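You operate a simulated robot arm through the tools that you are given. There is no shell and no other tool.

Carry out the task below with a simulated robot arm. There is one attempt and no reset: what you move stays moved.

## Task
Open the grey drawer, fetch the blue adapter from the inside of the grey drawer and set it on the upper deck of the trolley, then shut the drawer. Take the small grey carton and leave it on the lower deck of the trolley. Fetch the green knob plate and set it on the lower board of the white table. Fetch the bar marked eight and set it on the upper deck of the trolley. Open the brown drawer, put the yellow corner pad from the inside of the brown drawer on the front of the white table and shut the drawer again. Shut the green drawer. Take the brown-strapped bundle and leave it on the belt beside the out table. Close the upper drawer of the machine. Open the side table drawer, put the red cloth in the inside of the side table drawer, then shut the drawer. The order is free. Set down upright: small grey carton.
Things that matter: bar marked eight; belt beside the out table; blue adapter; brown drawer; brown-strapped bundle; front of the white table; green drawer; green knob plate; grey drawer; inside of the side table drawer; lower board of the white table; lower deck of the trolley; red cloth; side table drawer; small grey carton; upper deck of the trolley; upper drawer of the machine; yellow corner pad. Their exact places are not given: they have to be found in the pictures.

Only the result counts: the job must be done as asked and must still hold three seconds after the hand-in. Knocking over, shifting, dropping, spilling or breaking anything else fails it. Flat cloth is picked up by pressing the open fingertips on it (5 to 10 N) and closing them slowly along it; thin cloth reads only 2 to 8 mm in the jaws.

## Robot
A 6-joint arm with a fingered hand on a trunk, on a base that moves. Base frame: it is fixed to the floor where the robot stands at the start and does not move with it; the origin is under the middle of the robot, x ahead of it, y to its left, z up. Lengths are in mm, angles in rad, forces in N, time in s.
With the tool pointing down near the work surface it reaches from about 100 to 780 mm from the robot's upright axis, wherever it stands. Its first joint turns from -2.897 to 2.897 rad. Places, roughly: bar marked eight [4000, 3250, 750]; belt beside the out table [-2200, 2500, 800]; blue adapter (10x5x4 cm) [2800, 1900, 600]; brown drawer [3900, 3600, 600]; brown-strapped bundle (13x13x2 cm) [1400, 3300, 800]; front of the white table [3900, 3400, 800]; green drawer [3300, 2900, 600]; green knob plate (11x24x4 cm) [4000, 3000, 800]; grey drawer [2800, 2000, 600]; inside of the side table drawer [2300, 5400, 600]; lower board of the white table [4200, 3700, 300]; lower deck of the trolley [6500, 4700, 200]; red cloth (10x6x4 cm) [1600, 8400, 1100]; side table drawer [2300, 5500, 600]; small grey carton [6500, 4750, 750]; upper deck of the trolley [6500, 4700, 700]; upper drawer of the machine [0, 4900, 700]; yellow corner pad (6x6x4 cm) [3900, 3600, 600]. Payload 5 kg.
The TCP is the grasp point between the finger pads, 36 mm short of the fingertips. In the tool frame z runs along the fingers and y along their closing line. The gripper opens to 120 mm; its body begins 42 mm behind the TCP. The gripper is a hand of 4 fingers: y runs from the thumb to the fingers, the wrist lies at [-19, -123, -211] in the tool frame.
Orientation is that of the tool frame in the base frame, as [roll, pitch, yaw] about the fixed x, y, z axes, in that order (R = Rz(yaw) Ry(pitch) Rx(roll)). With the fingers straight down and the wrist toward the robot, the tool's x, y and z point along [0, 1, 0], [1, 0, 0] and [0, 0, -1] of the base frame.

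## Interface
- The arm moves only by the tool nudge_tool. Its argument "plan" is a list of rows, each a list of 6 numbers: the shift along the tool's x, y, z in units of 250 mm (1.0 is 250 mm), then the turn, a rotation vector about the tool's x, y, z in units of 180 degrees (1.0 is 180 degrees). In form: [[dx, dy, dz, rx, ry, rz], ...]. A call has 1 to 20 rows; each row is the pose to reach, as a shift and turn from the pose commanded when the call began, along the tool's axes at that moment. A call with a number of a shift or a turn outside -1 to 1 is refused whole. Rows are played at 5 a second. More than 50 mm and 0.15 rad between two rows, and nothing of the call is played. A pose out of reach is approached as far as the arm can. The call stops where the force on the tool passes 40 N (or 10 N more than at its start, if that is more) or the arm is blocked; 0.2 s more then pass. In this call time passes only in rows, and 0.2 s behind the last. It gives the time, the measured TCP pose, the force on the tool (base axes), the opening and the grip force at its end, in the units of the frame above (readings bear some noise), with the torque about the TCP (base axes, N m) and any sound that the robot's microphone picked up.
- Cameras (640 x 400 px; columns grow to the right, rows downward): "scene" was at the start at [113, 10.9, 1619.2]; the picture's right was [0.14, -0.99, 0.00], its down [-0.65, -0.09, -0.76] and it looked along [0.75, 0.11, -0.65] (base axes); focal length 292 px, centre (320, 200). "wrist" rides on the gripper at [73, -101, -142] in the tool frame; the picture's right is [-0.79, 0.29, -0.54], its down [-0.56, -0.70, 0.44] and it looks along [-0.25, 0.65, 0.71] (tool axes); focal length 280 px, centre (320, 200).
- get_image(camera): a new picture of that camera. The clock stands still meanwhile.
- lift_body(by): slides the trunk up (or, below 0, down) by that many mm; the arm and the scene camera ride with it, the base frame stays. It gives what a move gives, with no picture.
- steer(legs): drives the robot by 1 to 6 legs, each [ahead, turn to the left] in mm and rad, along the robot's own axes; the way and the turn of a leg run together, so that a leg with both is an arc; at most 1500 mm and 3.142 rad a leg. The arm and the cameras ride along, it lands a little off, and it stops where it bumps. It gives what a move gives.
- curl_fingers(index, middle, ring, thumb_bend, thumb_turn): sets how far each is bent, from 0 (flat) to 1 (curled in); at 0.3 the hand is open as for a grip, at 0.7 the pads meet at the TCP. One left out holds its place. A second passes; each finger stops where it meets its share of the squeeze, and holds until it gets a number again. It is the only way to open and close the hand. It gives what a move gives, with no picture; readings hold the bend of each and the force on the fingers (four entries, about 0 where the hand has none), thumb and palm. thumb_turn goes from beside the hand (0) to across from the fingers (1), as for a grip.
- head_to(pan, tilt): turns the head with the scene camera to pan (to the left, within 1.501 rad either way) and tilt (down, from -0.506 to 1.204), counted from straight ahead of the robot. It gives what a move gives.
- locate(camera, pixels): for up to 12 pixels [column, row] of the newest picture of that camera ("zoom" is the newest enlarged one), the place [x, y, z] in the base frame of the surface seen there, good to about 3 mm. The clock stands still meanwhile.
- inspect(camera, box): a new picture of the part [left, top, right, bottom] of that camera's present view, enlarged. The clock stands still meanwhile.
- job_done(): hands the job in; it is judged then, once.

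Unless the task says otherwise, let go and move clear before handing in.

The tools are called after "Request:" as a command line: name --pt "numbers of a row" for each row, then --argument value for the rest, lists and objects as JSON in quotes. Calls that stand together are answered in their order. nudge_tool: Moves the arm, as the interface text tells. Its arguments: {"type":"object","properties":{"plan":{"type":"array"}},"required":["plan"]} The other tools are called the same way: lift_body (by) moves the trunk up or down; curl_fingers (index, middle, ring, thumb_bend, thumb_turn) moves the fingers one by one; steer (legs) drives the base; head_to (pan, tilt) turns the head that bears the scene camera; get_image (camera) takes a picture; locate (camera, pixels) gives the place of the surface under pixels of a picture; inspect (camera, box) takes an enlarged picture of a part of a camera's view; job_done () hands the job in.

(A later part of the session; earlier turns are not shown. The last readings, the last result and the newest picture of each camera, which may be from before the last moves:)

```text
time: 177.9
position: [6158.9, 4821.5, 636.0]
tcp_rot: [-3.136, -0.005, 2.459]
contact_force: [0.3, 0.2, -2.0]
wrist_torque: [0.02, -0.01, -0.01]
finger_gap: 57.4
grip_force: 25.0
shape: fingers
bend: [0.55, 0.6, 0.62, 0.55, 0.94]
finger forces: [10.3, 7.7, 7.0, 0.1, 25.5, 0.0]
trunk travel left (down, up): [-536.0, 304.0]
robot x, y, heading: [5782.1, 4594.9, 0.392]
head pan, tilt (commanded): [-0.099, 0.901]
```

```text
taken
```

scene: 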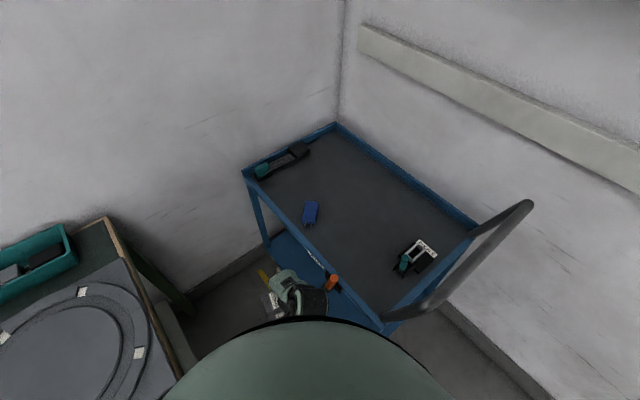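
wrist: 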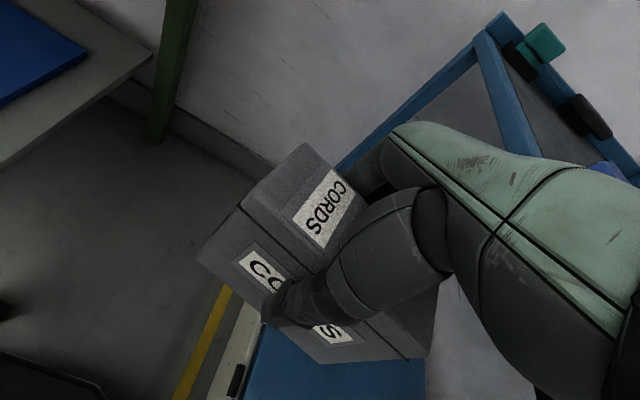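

The wrist joint would pass near the orange lever (333, 283), so I'll shift 35 mm away from the trolley first, then continue lowering.

Request:
nudge_tool --pt "0.07 0 0 0 0 0" --pt "0.14 0 0 0 0 0"

Request:
lift_body --by -220

Request:
get_image --camera "scene"

Request:
get_image --camera "wrist"

```text
time: 178.7
position: [6155.1, 4852.3, 648.4]
tcp_rot: [3.113, 0.009, 2.452]
contact_force: [-0.5, 0.0, -2.1]
wrist_torque: [0.01, 0.02, -0.02]
finger_gap: 58.0
grip_force: 25.1
shape: fingers
bend: [0.55, 0.6, 0.62, 0.55, 0.94]
finger forces: [10.3, 7.6, 7.0, 0.0, 25.6, 0.1]
trunk travel left (down, up): [-536.0, 304.0]
robot x, y, heading: [5788.8, 4590.1, 0.391]
head pan, tilt (commanded): [-0.099, 0.901]
stopped in row 2: the arm was blocked; the commanded pose is now the measured one
```

```text
time: 181.1
position: [6155.3, 4852.5, 427.3]
tcp_rot: [3.115, 0.003, 2.453]
contact_force: [-0.7, -0.7, -1.6]
wrist_torque: [0.03, -0.02, 0.0]
finger_gap: 57.8
grip_force: 25.1
shape: fingers
bend: [0.56, 0.6, 0.63, 0.55, 0.94]
finger forces: [10.6, 7.5, 7.0, 0.0, 25.5, 0.1]
trunk travel left (down, up): [-316.0, 524.0]
robot x, y, heading: [5789.0, 4596.1, 0.393]
head pan, tilt (commanded): [-0.099, 0.901]
```

```text
taken
```

scene: 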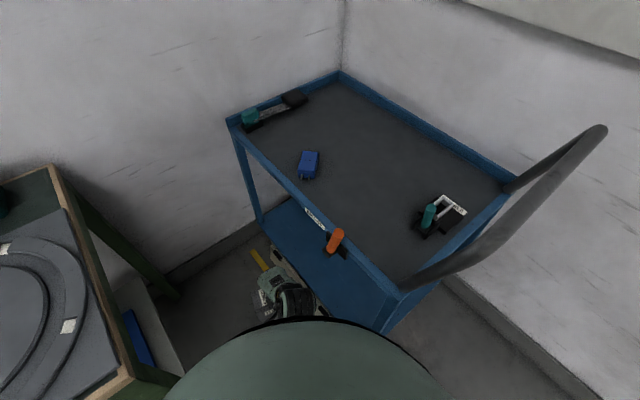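

```text
taken
```

wrist: 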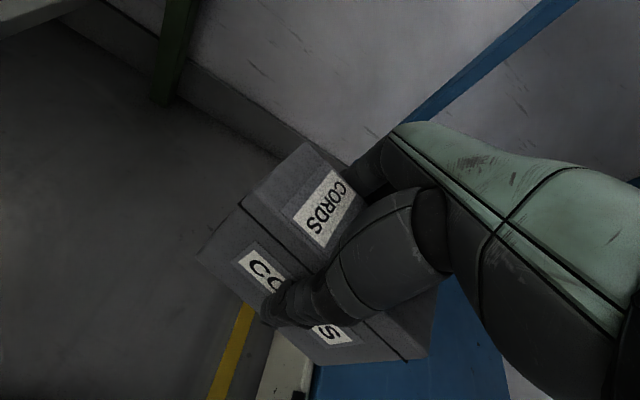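

Carton is at z≈355–460 in front of the lower deck. Let me check the lower deck's front edge height and remaining clearance.

Request:
locate --camera "scene" --pixels '[[290, 215], [310, 240], [330, 270], [350, 290], [360, 310], [290, 250], [270, 225], [320, 300], [335, 240], [325, 258], [345, 258]]'

Request:
inspect --camera "scene" --box '[220, 180, 412, 300]'

```text
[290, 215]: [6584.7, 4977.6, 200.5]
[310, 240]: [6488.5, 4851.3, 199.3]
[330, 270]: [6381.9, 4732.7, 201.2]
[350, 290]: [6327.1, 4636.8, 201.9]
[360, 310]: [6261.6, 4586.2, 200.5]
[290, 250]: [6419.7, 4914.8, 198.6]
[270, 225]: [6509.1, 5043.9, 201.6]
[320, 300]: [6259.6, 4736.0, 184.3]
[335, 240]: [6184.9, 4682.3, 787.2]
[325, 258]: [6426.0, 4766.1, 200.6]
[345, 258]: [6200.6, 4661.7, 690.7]
```

```text
3.33 times, centred on (316, 240) of scene
```

zoom: 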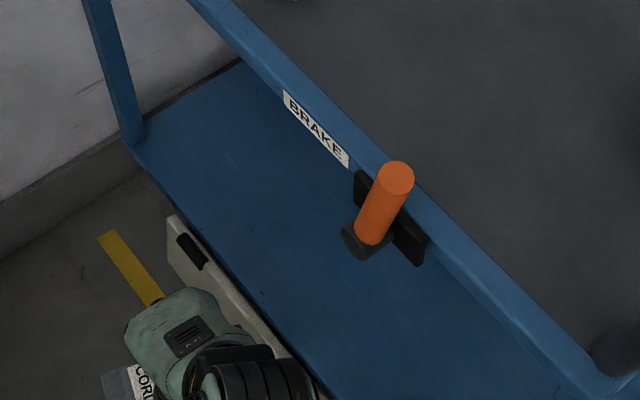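

The lower deck is flat at z 200 with its front edge at n≈2515. I'll lower to carry the carton bottom at ~250 and slide it in over the lower deck.

Request:
lift_body --by -108

Request:
nudge_tool --pt "-0.13 0.003 0 0.004 0 0" --pt "-0.27 0.005 0 0.008 0 0" --pt "-0.4 0.008 0 0.008 0 0" --pt "-0.53 0.01 0 0.008 0 0" --pt "-0.66 0.013 0 0.008 0 0" --pt "-0.79 0.015 0 0.008 0 0" --pt "-0.922 0.017 0 0.008 0 0"

Request:
get_image --camera "scene"

Request:
get_image --camera "wrist"

```text
time: 182.5
position: [6155.2, 4852.3, 321.7]
tcp_rot: [3.112, 0.004, 2.455]
contact_force: [-1.0, 1.2, -2.7]
wrist_torque: [0.02, -0.01, 0.0]
finger_gap: 57.9
grip_force: 24.8
shape: fingers
bend: [0.56, 0.6, 0.63, 0.55, 0.94]
finger forces: [10.8, 7.7, 6.9, 0.0, 25.6, 0.1]
trunk travel left (down, up): [-208.0, 632.0]
robot x, y, heading: [5787.0, 4592.4, 0.393]
head pan, tilt (commanded): [-0.099, 0.901]
```

```text
time: 184.1
position: [6330.8, 4706.3, 320.9]
tcp_rot: [3.139, 0.005, 2.453]
contact_force: [-0.6, -1.0, -2.2]
wrist_torque: [-0.01, -0.01, 0.0]
finger_gap: 58.0
grip_force: 24.9
shape: fingers
bend: [0.56, 0.6, 0.63, 0.55, 0.94]
finger forces: [10.8, 7.4, 6.8, 0.1, 25.2, 0.1]
trunk travel left (down, up): [-208.0, 632.0]
robot x, y, heading: [5786.6, 4590.7, 0.39]
head pan, tilt (commanded): [-0.099, 0.901]
```

```text
taken
```

scene: 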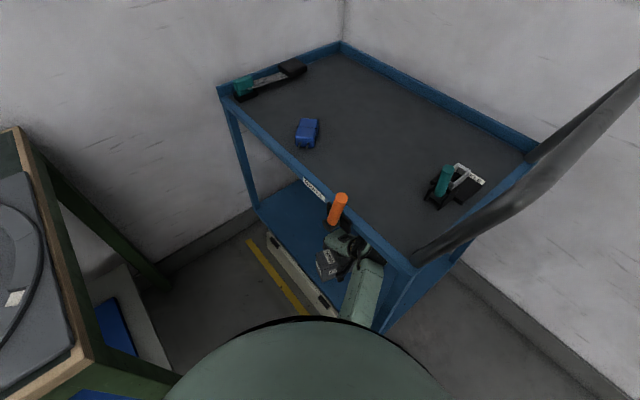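

```text
taken
```

wrist: 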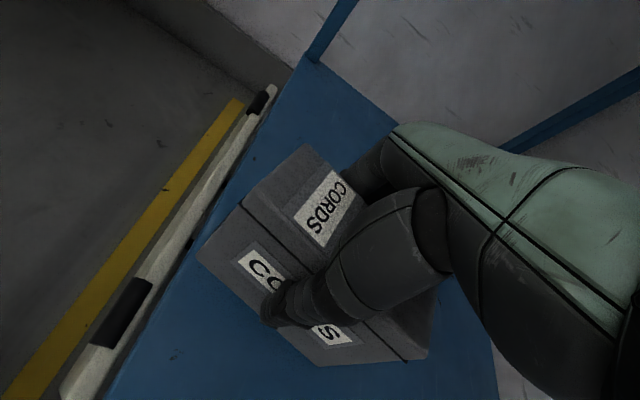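

The carton is over the lower deck. Lower ~44 mm, then in small steps to contact.

Request:
lift_body --by -43

Request:
lift_body --by -4

```text
time: 184.9
position: [6330.9, 4707.2, 278.4]
tcp_rot: [3.138, 0.006, 2.455]
contact_force: [-0.1, -0.2, -2.7]
wrist_torque: [-0.01, 0.02, 0.01]
finger_gap: 57.8
grip_force: 24.8
shape: fingers
bend: [0.56, 0.6, 0.63, 0.55, 0.94]
finger forces: [10.7, 7.5, 6.9, 0.0, 25.2, 0.0]
trunk travel left (down, up): [-165.0, 675.0]
robot x, y, heading: [5788.4, 4593.4, 0.393]
head pan, tilt (commanded): [-0.099, 0.901]
```

```text
time: 185.4
position: [6330.2, 4706.7, 276.0]
tcp_rot: [3.138, 0.006, 2.454]
contact_force: [-1.2, 0.2, 3.6]
wrist_torque: [-0.15, -0.29, -0.01]
finger_gap: 58.2
grip_force: 25.9
shape: fingers
bend: [0.56, 0.6, 0.63, 0.55, 0.94]
finger forces: [10.1, 7.9, 7.7, 0.0, 26.6, 0.0]
trunk travel left (down, up): [-161.0, 679.0]
robot x, y, heading: [5789.6, 4591.7, 0.392]
head pan, tilt (commanded): [-0.099, 0.901]
```

Contact (force turned to +3.6 N). I'll release partially and raise a little.

Request:
curl_fingers --index 0.42 --middle 0.42 --ring 0.42 --thumb_bend 0.42

Request:
lift_body --by 100

Request:
get_image --camera "wrist"

Request:
get_image --camera "scene"

```text
time: 186.4
position: [6330.0, 4706.5, 274.6]
tcp_rot: [3.138, 0.006, 2.452]
contact_force: [-0.1, -0.5, -0.1]
wrist_torque: [0.01, -0.02, -0.03]
finger_gap: 87.7
grip_force: 0.0
shape: fingers
bend: [0.42, 0.42, 0.42, 0.42, 0.97]
finger forces: [0.0, 0.0, 0.1, 0.0, 0.0, 0.0]
trunk travel left (down, up): [-161.0, 679.0]
robot x, y, heading: [5784.8, 4590.7, 0.394]
head pan, tilt (commanded): [-0.099, 0.901]
```

```text
time: 187.8
position: [6330.4, 4706.8, 374.9]
tcp_rot: [3.139, 0.006, 2.453]
contact_force: [0.2, -0.3, 0.2]
wrist_torque: [0.0, 0.03, 0.03]
finger_gap: 87.9
grip_force: 0.0
shape: fingers
bend: [0.42, 0.42, 0.42, 0.42, 0.97]
finger forces: [0.0, 0.0, 0.1, 0.0, 0.0, 0.0]
trunk travel left (down, up): [-261.0, 579.0]
robot x, y, heading: [5783.4, 4588.8, 0.391]
head pan, tilt (commanded): [-0.099, 0.901]
```

```text
taken
```

wrist: 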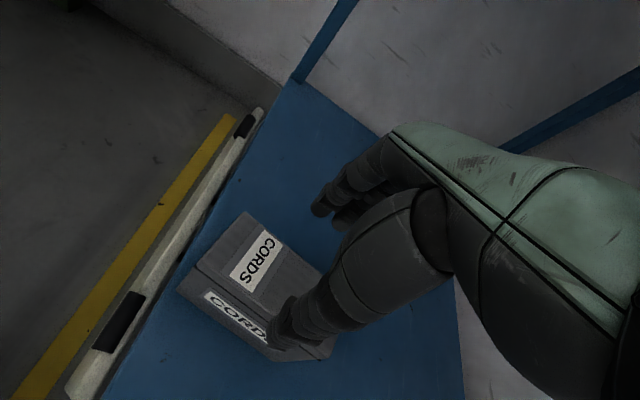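

```text
taken
```

scene: 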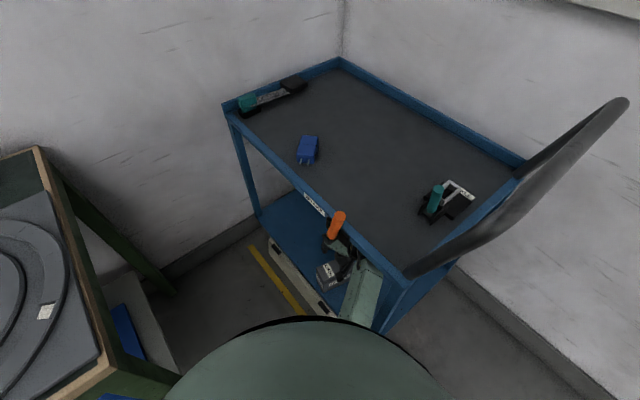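

The carton stands upright on the lower deck. I'll retract the hand straight out the front.

Request:
nudge_tool --pt "0.14 0 0 0 0 0" --pt "0.28 0 0 0 0 0" --pt "0.42 0 0 0 0 0" --pt "0.56 0 0 0 0 0" --pt "0.7 0 0 0 0 0" --pt "0.8 0 0 0 0 0"

Request:
get_image --camera "scene"

```text
time: 189.2
position: [6175.3, 4833.7, 372.4]
tcp_rot: [3.137, 0.007, 2.453]
contact_force: [-0.3, -0.5, -0.8]
wrist_torque: [0.0, 0.0, 0.0]
finger_gap: 87.4
grip_force: 0.0
shape: fingers
bend: [0.42, 0.42, 0.42, 0.42, 0.98]
finger forces: [0.1, 0.0, 0.0, 0.1, 0.1, 0.0]
trunk travel left (down, up): [-261.0, 579.0]
robot x, y, heading: [5785.9, 4596.7, 0.394]
head pan, tilt (commanded): [-0.099, 0.901]
```

```text
taken
```

scene: 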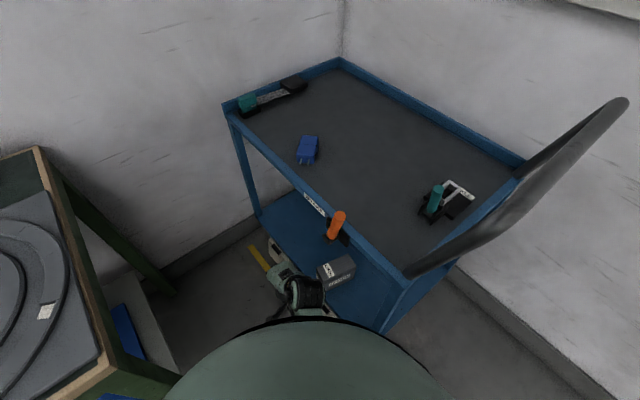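

The carton is on the lower deck, upright at (337, 270). Now I'll back away, raise the trunk, and drive back toward the white table's front.

Request:
steer --legs '[[-360, 0], [0, -0.987]]'

Request:
lift_body --by 480

Request:
steer --legs '[[-900, 0], [-800, 0], [0, -1.571], [1500, 0], [100, 0], [0, 1.571]]'

Request:
head_to --pan 0.0 --tilt 0.6

Request:
get_image --camera "scene"

```text
time: 194.7
position: [5867.9, 4258.9, 374.7]
tcp_rot: [3.138, 0.006, 1.459]
contact_force: [0.2, -0.3, -0.5]
wrist_torque: [0.01, 0.0, 0.03]
finger_gap: 87.9
grip_force: 0.0
shape: fingers
bend: [0.42, 0.42, 0.42, 0.42, 0.98]
finger forces: [0.1, 0.0, 0.0, 0.0, 0.0, 0.1]
trunk travel left (down, up): [-261.0, 579.0]
robot x, y, heading: [5455.3, 4455.2, -0.6]
head pan, tilt (commanded): [-0.099, 0.901]
```

```text
refused: 480 is not a number from -400 to 400
```

```text
time: 221.8
position: [3564.3, 3902.5, 373.5]
tcp_rot: [3.137, 0.005, 1.473]
contact_force: [-0.3, 1.2, 0.3]
wrist_torque: [-0.06, -0.05, -0.01]
finger_gap: 87.8
grip_force: 0.1
shape: fingers
bend: [0.42, 0.42, 0.42, 0.42, 0.98]
finger forces: [0.0, 0.0, 0.0, 0.1, 0.0, 0.1]
trunk travel left (down, up): [-261.0, 579.0]
robot x, y, heading: [3147.9, 4090.8, -0.588]
head pan, tilt (commanded): [-0.099, 0.901]
```

```text
time: 222.6
position: [3564.6, 3902.5, 375.1]
tcp_rot: [3.137, 0.004, 1.474]
contact_force: [-0.3, 0.4, 0.3]
wrist_torque: [0.0, 0.0, -0.03]
finger_gap: 87.8
grip_force: 0.0
shape: fingers
bend: [0.42, 0.42, 0.42, 0.42, 0.98]
finger forces: [0.0, 0.0, 0.0, 0.0, 0.1, 0.0]
trunk travel left (down, up): [-261.0, 579.0]
robot x, y, heading: [3149.8, 4090.8, -0.586]
head pan, tilt (commanded): [0.0, 0.6]
```

```text
taken
```

scene: 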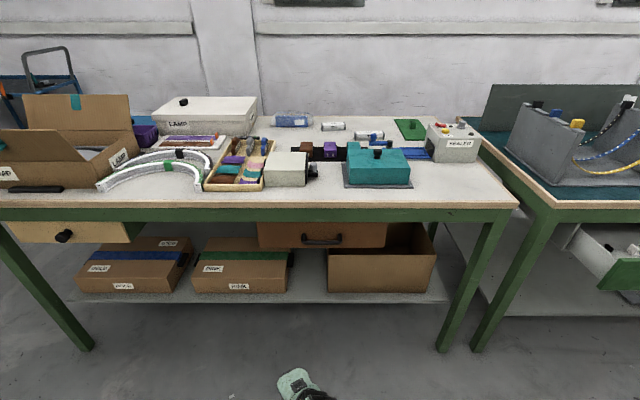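

The white table is in view: brown drawer at (320, 235), green plate at (410, 130), silver bars at (333, 126) and (368, 135). I'll raise the trunk and zoom in.

Request:
lift_body --by 400

Request:
get_image --camera "scene"

Request:
inspect --camera "scene" --box '[230, 110, 486, 270]'

Request:
inspect --camera "scene" --box '[260, 130, 420, 230]'

```text
time: 226.4
position: [3565.1, 3902.8, 773.9]
tcp_rot: [3.139, 0.005, 1.472]
contact_force: [0.1, 0.2, -1.1]
wrist_torque: [0.02, 0.01, -0.02]
finger_gap: 88.0
grip_force: 0.1
shape: fingers
bend: [0.42, 0.42, 0.42, 0.42, 0.98]
finger forces: [0.1, 0.0, 0.1, 0.0, 0.0, 0.0]
trunk travel left (down, up): [-661.0, 179.0]
robot x, y, heading: [3147.8, 4093.6, -0.591]
head pan, tilt (commanded): [0.0, 0.6]
```

```text
taken
```

scene: 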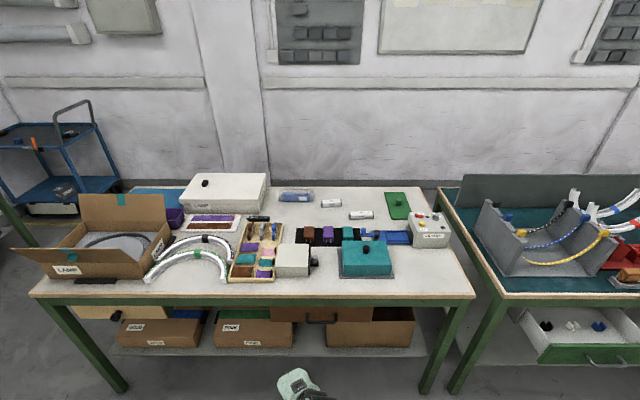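

```text
2.50 times, centred on (358, 190) of scene
```

zoom: 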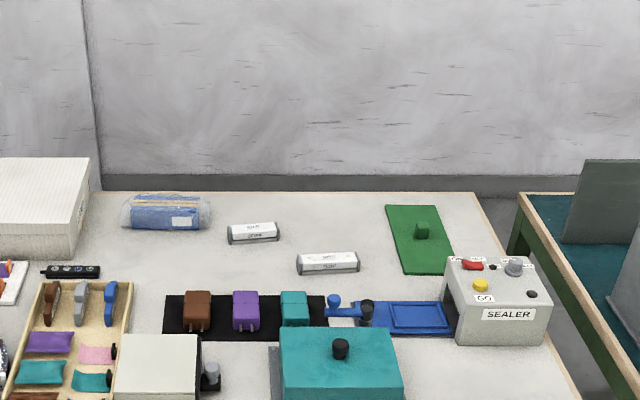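

```text
4.00 times, centred on (340, 180) of scene
```

zoom: 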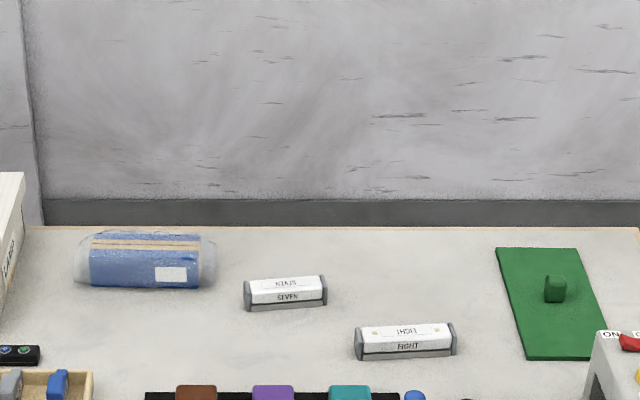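

The bar marked EIGHT is at zoom (405, 342); the green knob plate at zoom (550, 300). I'll locate them and neighbors.

Request:
locate --camera "zoom" --pixels '[[362, 335], [448, 330], [405, 330], [362, 355], [450, 350], [285, 280], [500, 252], [575, 252], [528, 355], [605, 355], [555, 280], [555, 300]]'

Request:
locate --camera "scene" --pixels '[[35, 292], [470, 295], [445, 190], [305, 320], [340, 320], [322, 322], [420, 350], [390, 370], [250, 350], [400, 260], [300, 240], [430, 225]]'

```text
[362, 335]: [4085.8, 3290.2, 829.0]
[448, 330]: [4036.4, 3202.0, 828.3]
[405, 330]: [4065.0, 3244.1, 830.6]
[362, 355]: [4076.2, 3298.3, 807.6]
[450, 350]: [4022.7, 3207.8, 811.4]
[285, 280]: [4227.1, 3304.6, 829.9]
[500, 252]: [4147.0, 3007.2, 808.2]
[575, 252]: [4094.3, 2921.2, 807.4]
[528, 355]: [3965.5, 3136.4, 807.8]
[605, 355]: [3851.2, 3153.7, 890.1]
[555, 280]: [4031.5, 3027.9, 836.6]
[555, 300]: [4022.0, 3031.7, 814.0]
```

```text
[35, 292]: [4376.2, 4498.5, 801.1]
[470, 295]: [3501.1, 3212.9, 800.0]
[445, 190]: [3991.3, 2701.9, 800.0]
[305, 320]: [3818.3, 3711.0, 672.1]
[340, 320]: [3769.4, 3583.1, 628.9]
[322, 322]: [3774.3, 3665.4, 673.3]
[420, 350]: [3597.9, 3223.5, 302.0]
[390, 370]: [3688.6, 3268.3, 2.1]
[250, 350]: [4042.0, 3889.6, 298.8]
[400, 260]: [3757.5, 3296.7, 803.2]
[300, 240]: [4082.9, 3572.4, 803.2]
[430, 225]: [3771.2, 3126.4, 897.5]
```

I have the positions: bar EIGHT centre ≈(4062, 3246, 830), knob plate centre ≈(4026, 3030) with a knob top at 837. Before manipulating, I'll view my own arm to understand its wrist branch.

Request:
nudge_tool --pt "0 0.15 0 0 0 0" --pt "0 0.3 0 0 0 0" --pt "0 0.45 0 0 0 0" --pt "0 0.6 0 0 0 0"

Request:
head_to --pan 0.0 --tilt 1.0

Request:
get_image --camera "scene"

```text
time: 227.4
position: [3709.3, 3873.8, 768.3]
tcp_rot: [3.13, -0.015, 1.49]
contact_force: [0.0, 0.0, -1.0]
wrist_torque: [0.01, 0.01, -0.05]
finger_gap: 88.2
grip_force: 0.1
shape: fingers
bend: [0.42, 0.42, 0.42, 0.42, 0.98]
finger forces: [0.1, 0.0, 0.0, 0.0, 0.0, 0.1]
out of reach, approached as far as the arm can: row 2, 3, 4
trunk travel left (down, up): [-661.0, 179.0]
robot x, y, heading: [3145.2, 4094.5, -0.59]
head pan, tilt (commanded): [0.0, 0.6]
```

```text
time: 228.3
position: [3706.9, 3873.5, 769.5]
tcp_rot: [3.125, -0.015, 1.489]
contact_force: [0.6, 0.4, 0.2]
wrist_torque: [0.01, 0.03, -0.01]
finger_gap: 88.2
grip_force: 0.1
shape: fingers
bend: [0.42, 0.42, 0.42, 0.42, 0.98]
finger forces: [0.0, 0.0, 0.0, 0.1, 0.1, 0.0]
trunk travel left (down, up): [-661.0, 179.0]
robot x, y, heading: [3147.4, 4095.2, -0.587]
head pan, tilt (commanded): [0.0, 1.0]
```

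```text
taken
```

scene: 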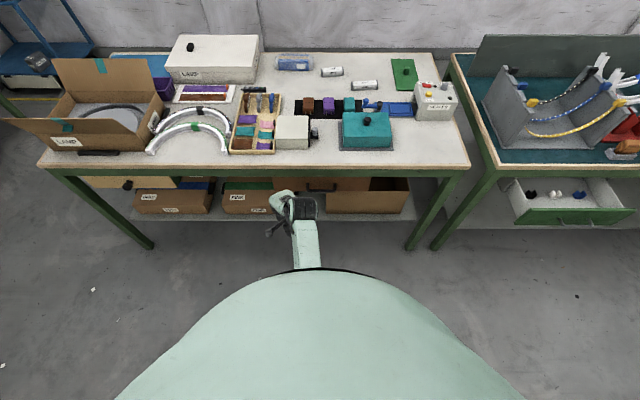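

Request:
inspect --camera "scene" --box '[250, 180, 378, 260]'

Request:
locate --camera "scene" --pixels '[[305, 262], [306, 250], [305, 240], [304, 230], [306, 222], [306, 212], [305, 203], [290, 205], [285, 198], [275, 235], [278, 222]]'

```text
5.00 times, centred on (314, 220) of scene
```

zoom: 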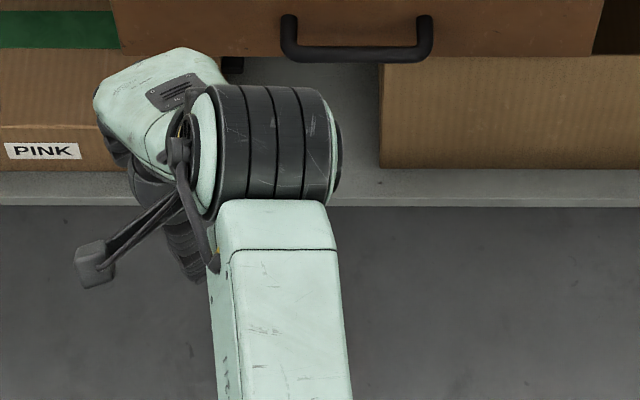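

```text
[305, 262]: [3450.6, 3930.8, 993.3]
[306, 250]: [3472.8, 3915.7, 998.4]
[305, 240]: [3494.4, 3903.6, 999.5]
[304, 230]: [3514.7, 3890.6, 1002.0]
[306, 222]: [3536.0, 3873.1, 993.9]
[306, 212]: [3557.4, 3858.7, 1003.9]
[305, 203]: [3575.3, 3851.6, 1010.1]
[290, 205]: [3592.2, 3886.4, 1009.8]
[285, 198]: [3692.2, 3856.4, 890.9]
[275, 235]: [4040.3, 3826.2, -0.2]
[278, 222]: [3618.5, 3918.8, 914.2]
```

My forearm is horizontal with a side-mounted wrist; hand yaw just needs to stay ≥0.1 rad off straight-ahead. Now I'll look at the lower board for a free spot for the knob plate.

Request:
lift_body --by -400

Request:
head_to --pan 0.0 --tilt 0.75

Request:
get_image --camera "scene"

Request:
inspect --camera "scene" --box '[40, 130, 500, 300]'

```text
time: 232.1
position: [3709.0, 3873.9, 368.8]
tcp_rot: [3.127, -0.015, 1.488]
contact_force: [0.3, 0.3, 1.0]
wrist_torque: [0.01, 0.03, 0.0]
finger_gap: 87.7
grip_force: 0.1
shape: fingers
bend: [0.42, 0.42, 0.42, 0.42, 0.98]
finger forces: [0.1, 0.1, 0.0, 0.0, 0.0, 0.0]
trunk travel left (down, up): [-261.0, 579.0]
robot x, y, heading: [3149.8, 4095.0, -0.58]
head pan, tilt (commanded): [0.0, 1.0]
```

```text
time: 232.9
position: [3708.4, 3873.4, 368.4]
tcp_rot: [3.125, -0.017, 1.49]
contact_force: [-0.5, 0.0, -0.1]
wrist_torque: [-0.01, -0.01, 0.0]
finger_gap: 88.0
grip_force: 0.1
shape: fingers
bend: [0.42, 0.42, 0.42, 0.42, 0.98]
finger forces: [0.0, 0.0, 0.1, 0.0, 0.0, 0.0]
trunk travel left (down, up): [-261.0, 579.0]
robot x, y, heading: [3150.7, 4091.5, -0.587]
head pan, tilt (commanded): [0.0, 0.75]
```

```text
taken
```

scene: 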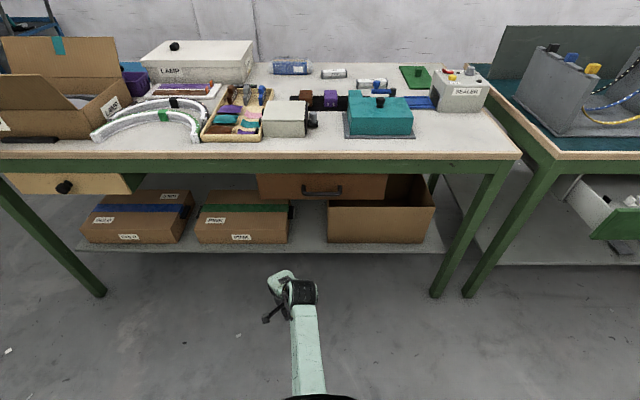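

```text
1.39 times, centred on (270, 215) of scene
```

zoom: 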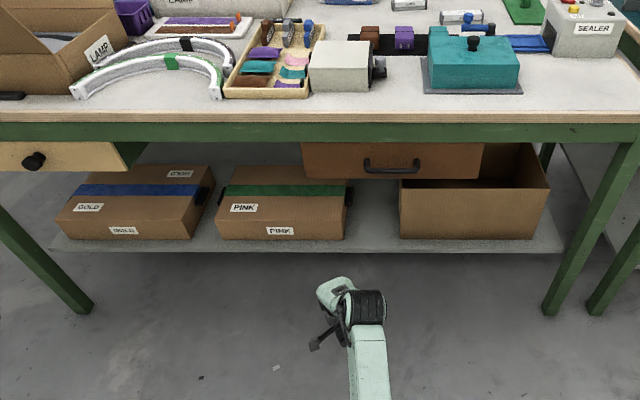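

The only open floor on the lower board is the gap between the PINK box and the open box (columns 290–327). I'll measure it.

Request:
locate --camera "scene" --pixels '[[287, 242], [330, 242], [308, 250], [308, 240], [308, 225], [305, 212], [300, 205], [436, 240], [448, 248], [321, 210], [310, 250], [290, 207]]'

Request:
inspect --camera "scene" --box '[250, 165, 450, 290]'

Request:
locate --camera "zoom" --pixels '[[25, 40], [430, 40], [230, 65], [170, 65], [295, 65], [160, 85], [230, 85], [300, 85], [230, 100], [150, 240], [200, 220], [230, 250]]'

```text
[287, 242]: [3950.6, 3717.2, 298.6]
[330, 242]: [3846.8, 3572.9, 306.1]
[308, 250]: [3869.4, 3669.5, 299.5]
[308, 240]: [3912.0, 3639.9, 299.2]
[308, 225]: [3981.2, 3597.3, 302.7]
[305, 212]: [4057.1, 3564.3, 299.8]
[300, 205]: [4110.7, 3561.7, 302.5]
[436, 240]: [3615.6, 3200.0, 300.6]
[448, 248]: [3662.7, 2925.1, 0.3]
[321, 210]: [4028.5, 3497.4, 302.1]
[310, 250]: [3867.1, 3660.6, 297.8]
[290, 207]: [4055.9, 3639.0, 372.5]
```

```text
3.20 times, centred on (350, 228) of scene
```

zoom: 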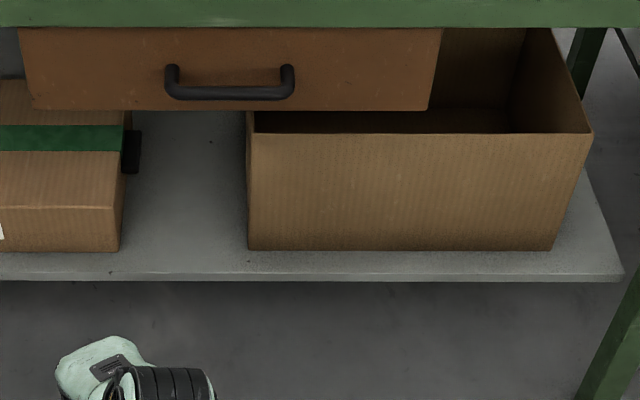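

```text
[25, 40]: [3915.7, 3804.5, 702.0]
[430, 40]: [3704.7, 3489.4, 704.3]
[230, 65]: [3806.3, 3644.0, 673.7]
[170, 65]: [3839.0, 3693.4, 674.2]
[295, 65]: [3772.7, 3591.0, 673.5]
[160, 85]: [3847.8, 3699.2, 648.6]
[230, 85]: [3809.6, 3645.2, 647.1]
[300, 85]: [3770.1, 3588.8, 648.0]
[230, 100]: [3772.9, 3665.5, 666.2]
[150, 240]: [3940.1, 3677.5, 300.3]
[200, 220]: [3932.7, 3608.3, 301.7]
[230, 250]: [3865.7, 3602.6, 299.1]
```

The gap is t 5129–5294 at z 300, enough for the 110 mm-wide plate lengthwise. First, pick the plate: raise the trunk, retract the arm slightly, and drive to a station near n=890, t=4893.

Request:
lift_body --by 400

Request:
lift_body --by 175

Request:
nudge_tool --pt "0 -0.15 0 0 0 0" --pt "0 -0.3 0 0 0 0" --pt "0 -0.45 0 0 0 0" --pt "0 -0.55 0 0 0 0"

Request:
steer --legs '[[0, -0.42], [400, 0]]'

Request:
head_to --pan 0.3 --tilt 0.75

Request:
get_image --camera "scene"

```text
time: 236.7
position: [3708.1, 3873.6, 769.5]
tcp_rot: [3.124, -0.015, 1.488]
contact_force: [0.6, 0.1, -0.6]
wrist_torque: [-0.01, -0.01, -0.04]
finger_gap: 88.1
grip_force: 0.1
shape: fingers
bend: [0.42, 0.42, 0.42, 0.42, 0.98]
finger forces: [0.0, 0.1, 0.0, 0.0, 0.1, 0.0]
trunk travel left (down, up): [-661.0, 179.0]
robot x, y, heading: [3149.2, 4092.9, -0.585]
head pan, tilt (commanded): [0.0, 0.75]
```

```text
time: 238.7
position: [3708.2, 3873.2, 943.4]
tcp_rot: [3.127, -0.014, 1.489]
contact_force: [-0.2, 0.2, -0.6]
wrist_torque: [-0.05, -0.01, 0.0]
finger_gap: 88.2
grip_force: 0.1
shape: fingers
bend: [0.42, 0.42, 0.42, 0.42, 0.98]
finger forces: [0.0, 0.1, 0.0, 0.0, 0.1, 0.0]
trunk travel left (down, up): [-836.0, 4.0]
robot x, y, heading: [3148.3, 4091.8, -0.592]
head pan, tilt (commanded): [0.0, 0.75]
```

```text
time: 239.7
position: [3570.5, 3885.7, 942.5]
tcp_rot: [3.123, -0.015, 1.488]
contact_force: [0.2, 0.4, 0.6]
wrist_torque: [-0.01, 0.0, -0.02]
finger_gap: 87.9
grip_force: 0.1
shape: fingers
bend: [0.42, 0.42, 0.42, 0.42, 0.98]
finger forces: [0.1, 0.1, 0.0, 0.0, 0.0, 0.0]
trunk travel left (down, up): [-836.0, 4.0]
robot x, y, heading: [3151.0, 4091.6, -0.584]
head pan, tilt (commanded): [0.0, 0.75]
```

```text
time: 243.8
position: [3666.5, 3393.4, 941.1]
tcp_rot: [3.125, -0.015, 1.069]
contact_force: [0.3, -0.4, -0.2]
wrist_torque: [-0.02, 0.01, -0.02]
finger_gap: 88.1
grip_force: 0.0
shape: fingers
bend: [0.42, 0.42, 0.42, 0.42, 0.98]
finger forces: [0.0, 0.0, 0.0, 0.0, 0.1, 0.0]
trunk travel left (down, up): [-836.0, 4.0]
robot x, y, heading: [3362.1, 3753.3, -1.008]
head pan, tilt (commanded): [0.0, 0.75]
```

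```text
time: 244.6
position: [3666.1, 3393.3, 941.2]
tcp_rot: [3.126, -0.015, 1.071]
contact_force: [0.3, -0.1, 0.6]
wrist_torque: [0.01, 0.0, 0.02]
finger_gap: 88.1
grip_force: 0.1
shape: fingers
bend: [0.42, 0.42, 0.42, 0.42, 0.98]
finger forces: [0.1, 0.1, 0.0, 0.0, 0.1, 0.0]
trunk travel left (down, up): [-836.0, 4.0]
robot x, y, heading: [3360.9, 3751.0, -1.006]
head pan, tilt (commanded): [0.3, 0.75]
```

```text
taken
```

scene: 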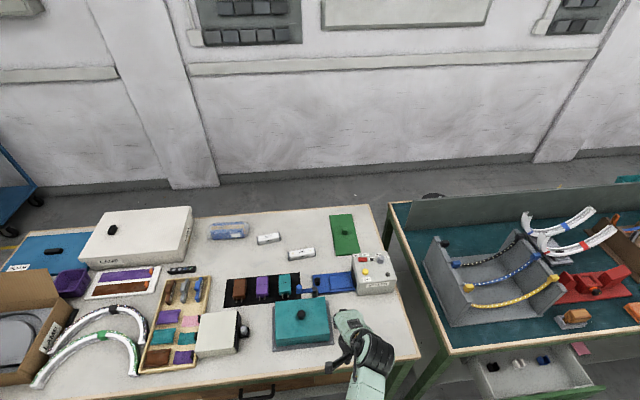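

The path is fine; I'll raise the hand 60 mm for clearance over the SEALER box and continue 240 mm, then turn to face the table.

Request:
nudge_tool --pt "0 0 -0.12 0 0 0" --pt "0 0 -0.24 0 0 0"

Request:
steer --legs '[[240, 0], [0, 0.25]]'

Request:
head_to --pan 0.1 --tilt 0.75

Request:
get_image --camera "scene"

Request:
get_image --camera "wrist"

```text
time: 245.2
position: [3665.6, 3392.1, 1001.5]
tcp_rot: [3.129, -0.015, 1.071]
contact_force: [0.2, -1.3, 0.5]
wrist_torque: [0.0, 0.01, -0.02]
finger_gap: 88.3
grip_force: 0.0
shape: fingers
bend: [0.42, 0.42, 0.42, 0.42, 0.98]
finger forces: [0.0, 0.0, 0.0, 0.0, 0.0, 0.0]
trunk travel left (down, up): [-836.0, 4.0]
robot x, y, heading: [3364.2, 3755.3, -1.006]
head pan, tilt (commanded): [0.3, 0.75]
```

```text
time: 248.1
position: [3875.2, 3277.5, 1002.0]
tcp_rot: [3.129, -0.015, 1.323]
contact_force: [0.1, 0.8, -0.5]
wrist_torque: [-0.01, 0.01, -0.03]
finger_gap: 88.1
grip_force: 0.0
shape: fingers
bend: [0.42, 0.42, 0.42, 0.42, 0.98]
finger forces: [0.1, 0.0, 0.0, 0.0, 0.0, 0.0]
trunk travel left (down, up): [-836.0, 4.0]
robot x, y, heading: [3491.2, 3549.6, -0.752]
head pan, tilt (commanded): [0.3, 0.75]
```

```text
time: 248.8
position: [3874.9, 3277.5, 1000.9]
tcp_rot: [3.127, -0.016, 1.323]
contact_force: [-0.2, -0.9, 0.1]
wrist_torque: [-0.03, 0.01, 0.05]
finger_gap: 88.4
grip_force: 0.0
shape: fingers
bend: [0.42, 0.42, 0.42, 0.42, 0.98]
finger forces: [0.0, 0.1, 0.0, 0.0, 0.0, 0.1]
trunk travel left (down, up): [-836.0, 4.0]
robot x, y, heading: [3494.0, 3553.5, -0.754]
head pan, tilt (commanded): [0.099, 0.75]
```

```text
taken
```

scene: 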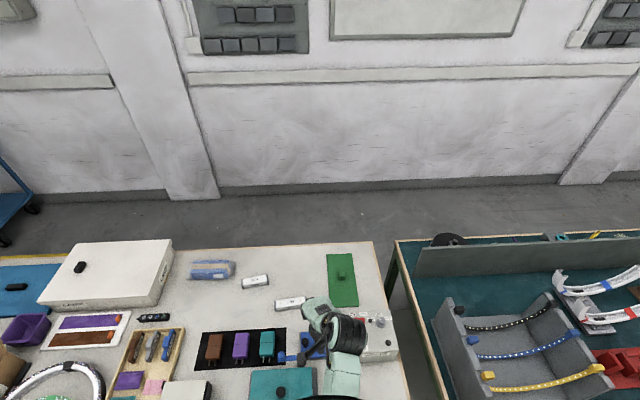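

```text
taken
```

wrist: 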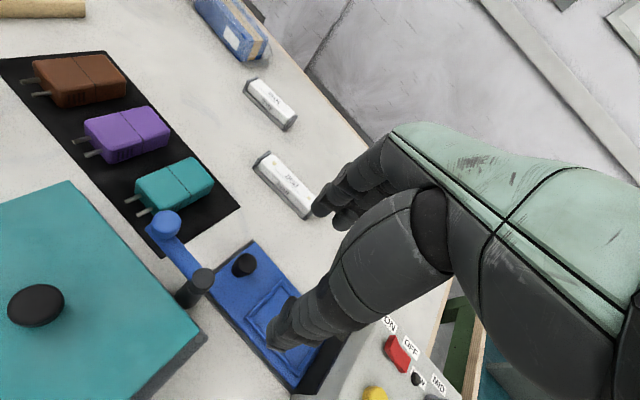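

I'm at the station (n≈892, t≈4902). I'll zoom on the plate and its knob.

Request:
inspect --camera "scene" --box '[264, 235, 392, 315]'

Request:
locate --camera "zoom" --pixels '[[317, 95], [442, 93], [335, 350], [465, 345], [378, 190], [398, 190], [385, 200], [372, 182], [400, 182], [372, 210], [400, 210], [386, 182]]'

```text
5.00 times, centred on (328, 275) of scene
```

zoom: 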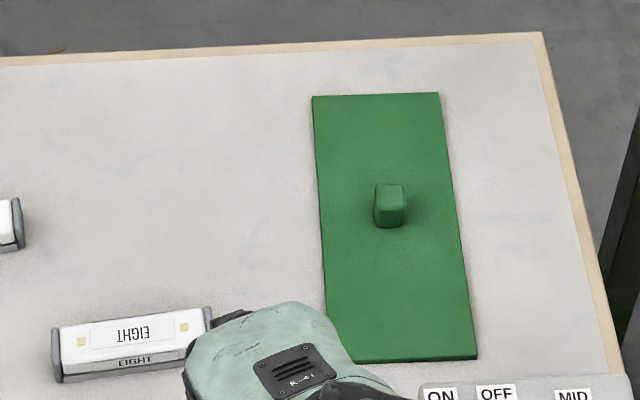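

```text
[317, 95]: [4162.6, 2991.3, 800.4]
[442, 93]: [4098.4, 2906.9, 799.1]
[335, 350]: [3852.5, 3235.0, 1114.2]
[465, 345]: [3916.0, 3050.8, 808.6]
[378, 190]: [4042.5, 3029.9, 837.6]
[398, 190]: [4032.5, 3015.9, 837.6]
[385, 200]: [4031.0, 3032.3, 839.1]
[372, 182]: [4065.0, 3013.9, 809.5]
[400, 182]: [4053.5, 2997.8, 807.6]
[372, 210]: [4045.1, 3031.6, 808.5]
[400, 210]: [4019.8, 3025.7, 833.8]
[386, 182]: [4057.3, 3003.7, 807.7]
```

The knob is ~26 mm square with centre ≈(4031, 3026), top 838. I'll move above it with closing line along the table's depth.

Request:
nudge_tool --pt "-0.1 0.11 0.02 0.001 -0.001 0.014" --pt "-0.2 0.21 0.04 0.001 -0.001 0.028" --pt "-0.31 0.32 0.06 0.002 -0.002 0.042" --pt "-0.41 0.425 0.1 0.002 -0.002 0.057" --pt "-0.51 0.53 0.14 0.003 -0.003 0.071" --pt "-0.62 0.64 0.18 0.004 -0.004 0.085" --pt "-0.72 0.74 0.23 0.0045 -0.005 0.1" --pt "-0.822 0.85 0.28 0.0045 -0.005 0.114"

Request:
get_image --camera "wrist"

Request:
get_image --camera "scene"

```text
time: 250.6
position: [4024.6, 3011.5, 921.6]
tcp_rot: [3.132, -0.03, 0.983]
contact_force: [-0.5, -0.1, -0.2]
wrist_torque: [-0.01, -0.03, 0.0]
finger_gap: 88.2
grip_force: 0.2
shape: fingers
bend: [0.42, 0.42, 0.42, 0.42, 0.98]
finger forces: [0.1, 0.0, 0.0, 0.0, 0.0, 0.0]
out of reach, approached as far as the arm can: row 5, 6, 7, 8
trunk travel left (down, up): [-836.0, 4.0]
robot x, y, heading: [3492.0, 3550.0, -0.754]
head pan, tilt (commanded): [0.099, 0.75]
```

```text
taken
```

wrist: 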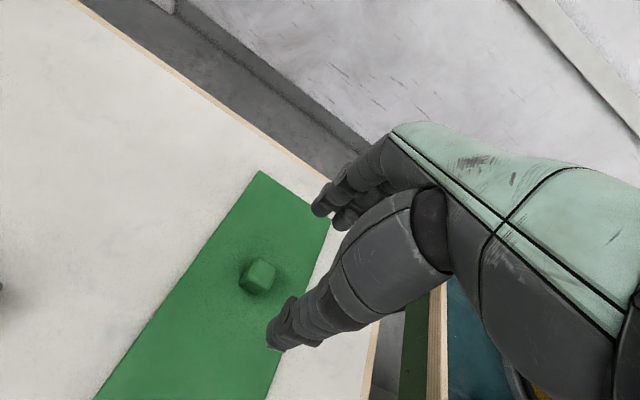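

```text
taken
```

scene: 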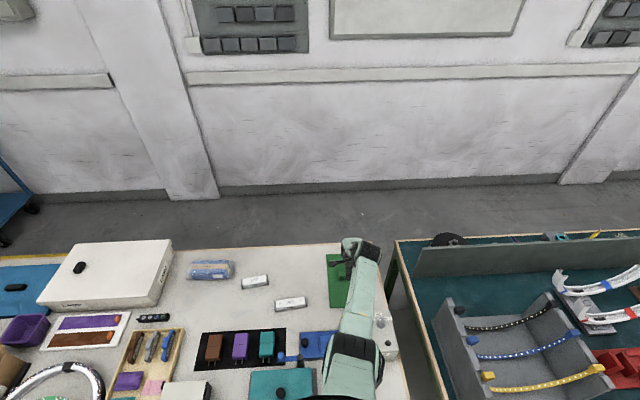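

Near reach limit, but close. I'll get the knob's exact position from the wrist view.

Request:
locate --camera "wrist" --pixels '[[262, 268], [255, 262], [270, 272], [265, 285], [250, 275], [260, 260], [272, 268], [260, 172], [328, 222], [100, 395]]'

```text
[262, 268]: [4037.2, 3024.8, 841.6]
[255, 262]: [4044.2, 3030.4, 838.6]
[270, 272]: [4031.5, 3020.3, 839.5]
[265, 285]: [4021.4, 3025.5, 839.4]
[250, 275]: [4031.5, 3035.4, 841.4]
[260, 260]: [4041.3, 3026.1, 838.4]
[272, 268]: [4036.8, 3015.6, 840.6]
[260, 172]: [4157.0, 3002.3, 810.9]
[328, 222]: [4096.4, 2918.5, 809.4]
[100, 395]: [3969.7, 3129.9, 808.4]
```

Centre is ≈(4033, 3026). Shift 15 mm along tool x and descend via trunk.

Request:
nudge_tool --pt "0.06 -0.008 0 0.003 -0.008 0"

Request:
curl_fingers --index 0.5 --middle 0.5 --ring 0.5 --thumb_bend 0.5

Request:
lift_body --by -40

Request:
get_image --camera "wrist"

```text
time: 251.0
position: [4023.9, 3013.4, 923.2]
tcp_rot: [3.133, -0.027, 0.983]
contact_force: [0.3, 0.0, 1.0]
wrist_torque: [-0.03, 0.0, 0.03]
finger_gap: 87.9
grip_force: 0.1
shape: fingers
bend: [0.42, 0.42, 0.42, 0.42, 0.98]
finger forces: [0.1, 0.0, 0.1, 0.1, 0.1, 0.1]
out of reach, approached as far as the arm can: row 1
trunk travel left (down, up): [-836.0, 4.0]
robot x, y, heading: [3491.8, 3553.0, -0.753]
head pan, tilt (commanded): [0.099, 0.75]
```

```text
time: 252.0
position: [4024.6, 3012.8, 923.0]
tcp_rot: [3.132, -0.027, 0.985]
contact_force: [0.4, -0.3, -0.4]
wrist_torque: [-0.02, 0.0, -0.02]
finger_gap: 65.1
grip_force: 0.0
shape: fingers
bend: [0.5, 0.5, 0.5, 0.5, 0.98]
finger forces: [0.0, 0.2, 0.0, 0.0, 0.0, 0.0]
trunk travel left (down, up): [-836.0, 4.0]
robot x, y, heading: [3494.0, 3552.5, -0.754]
head pan, tilt (commanded): [0.099, 0.75]
```

```text
time: 252.9
position: [4023.0, 3012.8, 882.9]
tcp_rot: [3.131, -0.027, 0.985]
contact_force: [0.6, 0.3, -0.8]
wrist_torque: [0.02, -0.01, 0.02]
finger_gap: 64.9
grip_force: 0.0
shape: fingers
bend: [0.5, 0.5, 0.5, 0.5, 0.98]
finger forces: [0.1, 0.0, 0.1, 0.1, 0.0, 0.1]
trunk travel left (down, up): [-796.0, 44.0]
robot x, y, heading: [3495.1, 3553.5, -0.755]
head pan, tilt (commanded): [0.099, 0.75]
```

```text
taken
```

wrist: 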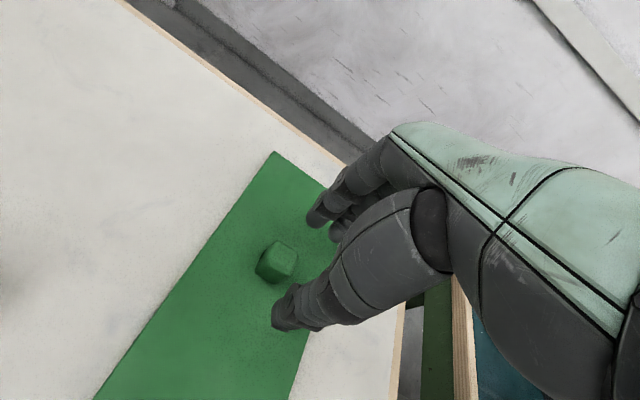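

The arm won't shift sideways here, so I'll rotate the base by 0.02 rad to move the hand ~15 mm left.

Request:
steer --legs '[[0, 0.02]]'

Request:
get_image --camera "wrist"

```text
time: 253.6
position: [4033.6, 3022.2, 882.4]
tcp_rot: [3.131, -0.028, 1.005]
contact_force: [0.1, -0.9, 0.4]
wrist_torque: [0.0, -0.04, 0.0]
finger_gap: 65.0
grip_force: 0.1
shape: fingers
bend: [0.5, 0.5, 0.5, 0.5, 0.98]
finger forces: [0.1, 0.0, 0.1, 0.0, 0.0, 0.0]
trunk travel left (down, up): [-796.0, 44.0]
robot x, y, heading: [3492.3, 3548.9, -0.732]
head pan, tilt (commanded): [0.099, 0.75]
```

```text
taken
```

wrist: 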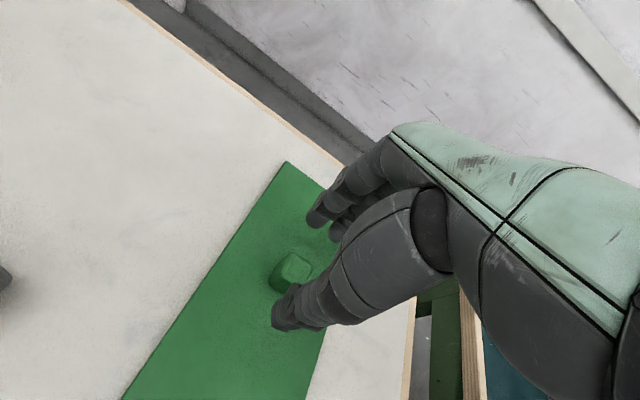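

TCP is now over the knob. Descend 34 mm and close.

Request:
lift_body --by -32

Request:
curl_fingers --index 0.68 --middle 0.68 --ring 0.68 --thumb_bend 0.66

Request:
get_image --camera "wrist"

```text
time: 254.4
position: [4034.1, 3023.9, 851.1]
tcp_rot: [3.13, -0.027, 1.003]
contact_force: [-1.3, -0.1, 0.1]
wrist_torque: [0.02, -0.02, 0.0]
finger_gap: 65.1
grip_force: 0.0
shape: fingers
bend: [0.5, 0.5, 0.5, 0.5, 0.98]
finger forces: [0.1, 0.0, 0.0, 0.0, 0.0, 0.0]
trunk travel left (down, up): [-764.0, 76.0]
robot x, y, heading: [3494.7, 3553.7, -0.731]
head pan, tilt (commanded): [0.099, 0.75]
```

```text
time: 255.4
position: [4035.0, 3023.7, 850.5]
tcp_rot: [3.131, -0.029, 1.004]
contact_force: [0.0, -1.2, -0.4]
wrist_torque: [-0.03, -0.02, -0.01]
finger_gap: 24.5
grip_force: 5.3
shape: fingers
bend: [0.65, 0.66, 0.68, 0.63, 0.97]
finger forces: [2.8, 2.4, 0.1, 0.0, 4.3, 0.0]
trunk travel left (down, up): [-764.0, 76.0]
robot x, y, heading: [3496.0, 3553.8, -0.731]
head pan, tilt (commanded): [0.099, 0.75]
```

```text
taken
```

wrist: 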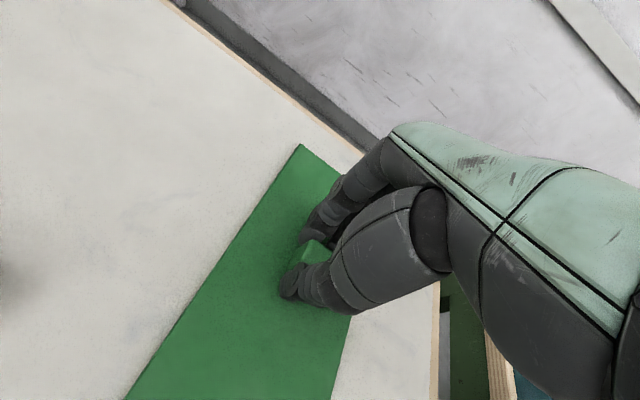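

Index, middle and thumb hold the knob (24.5 mm). Squeeze more and lift by 15 mm to test.

Request:
curl_fingers --index 0.85 --middle 0.85 --ring 0.8 --thumb_bend 0.8

Request:
lift_body --by 20

Request:
get_image --camera "wrist"

```text
time: 256.4
position: [4034.9, 3023.3, 850.1]
tcp_rot: [3.132, -0.027, 1.004]
contact_force: [-0.1, 0.0, -1.0]
wrist_torque: [-0.01, -0.02, 0.02]
finger_gap: 22.4
grip_force: 21.5
shape: fingers
bend: [0.62, 0.68, 0.8, 0.67, 0.95]
finger forces: [13.7, 7.2, 0.0, 0.0, 22.1, 0.1]
trunk travel left (down, up): [-764.0, 76.0]
robot x, y, heading: [3491.8, 3552.1, -0.731]
head pan, tilt (commanded): [0.099, 0.75]
```

```text
time: 257.1
position: [4034.5, 3023.3, 871.3]
tcp_rot: [3.131, -0.027, 1.003]
contact_force: [0.7, 0.2, -2.7]
wrist_torque: [0.02, -0.07, -0.03]
finger_gap: 22.5
grip_force: 21.6
shape: fingers
bend: [0.62, 0.68, 0.8, 0.67, 0.95]
finger forces: [14.0, 7.1, 0.0, 0.0, 21.9, 0.0]
trunk travel left (down, up): [-784.0, 56.0]
robot x, y, heading: [3489.1, 3553.0, -0.731]
head pan, tilt (commanded): [0.099, 0.75]
```

```text
taken
```

wrist: 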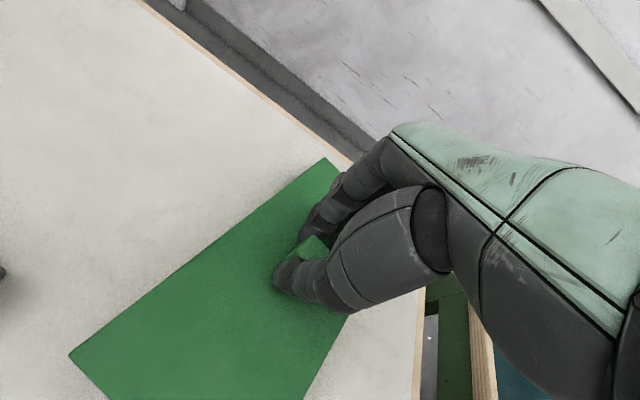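

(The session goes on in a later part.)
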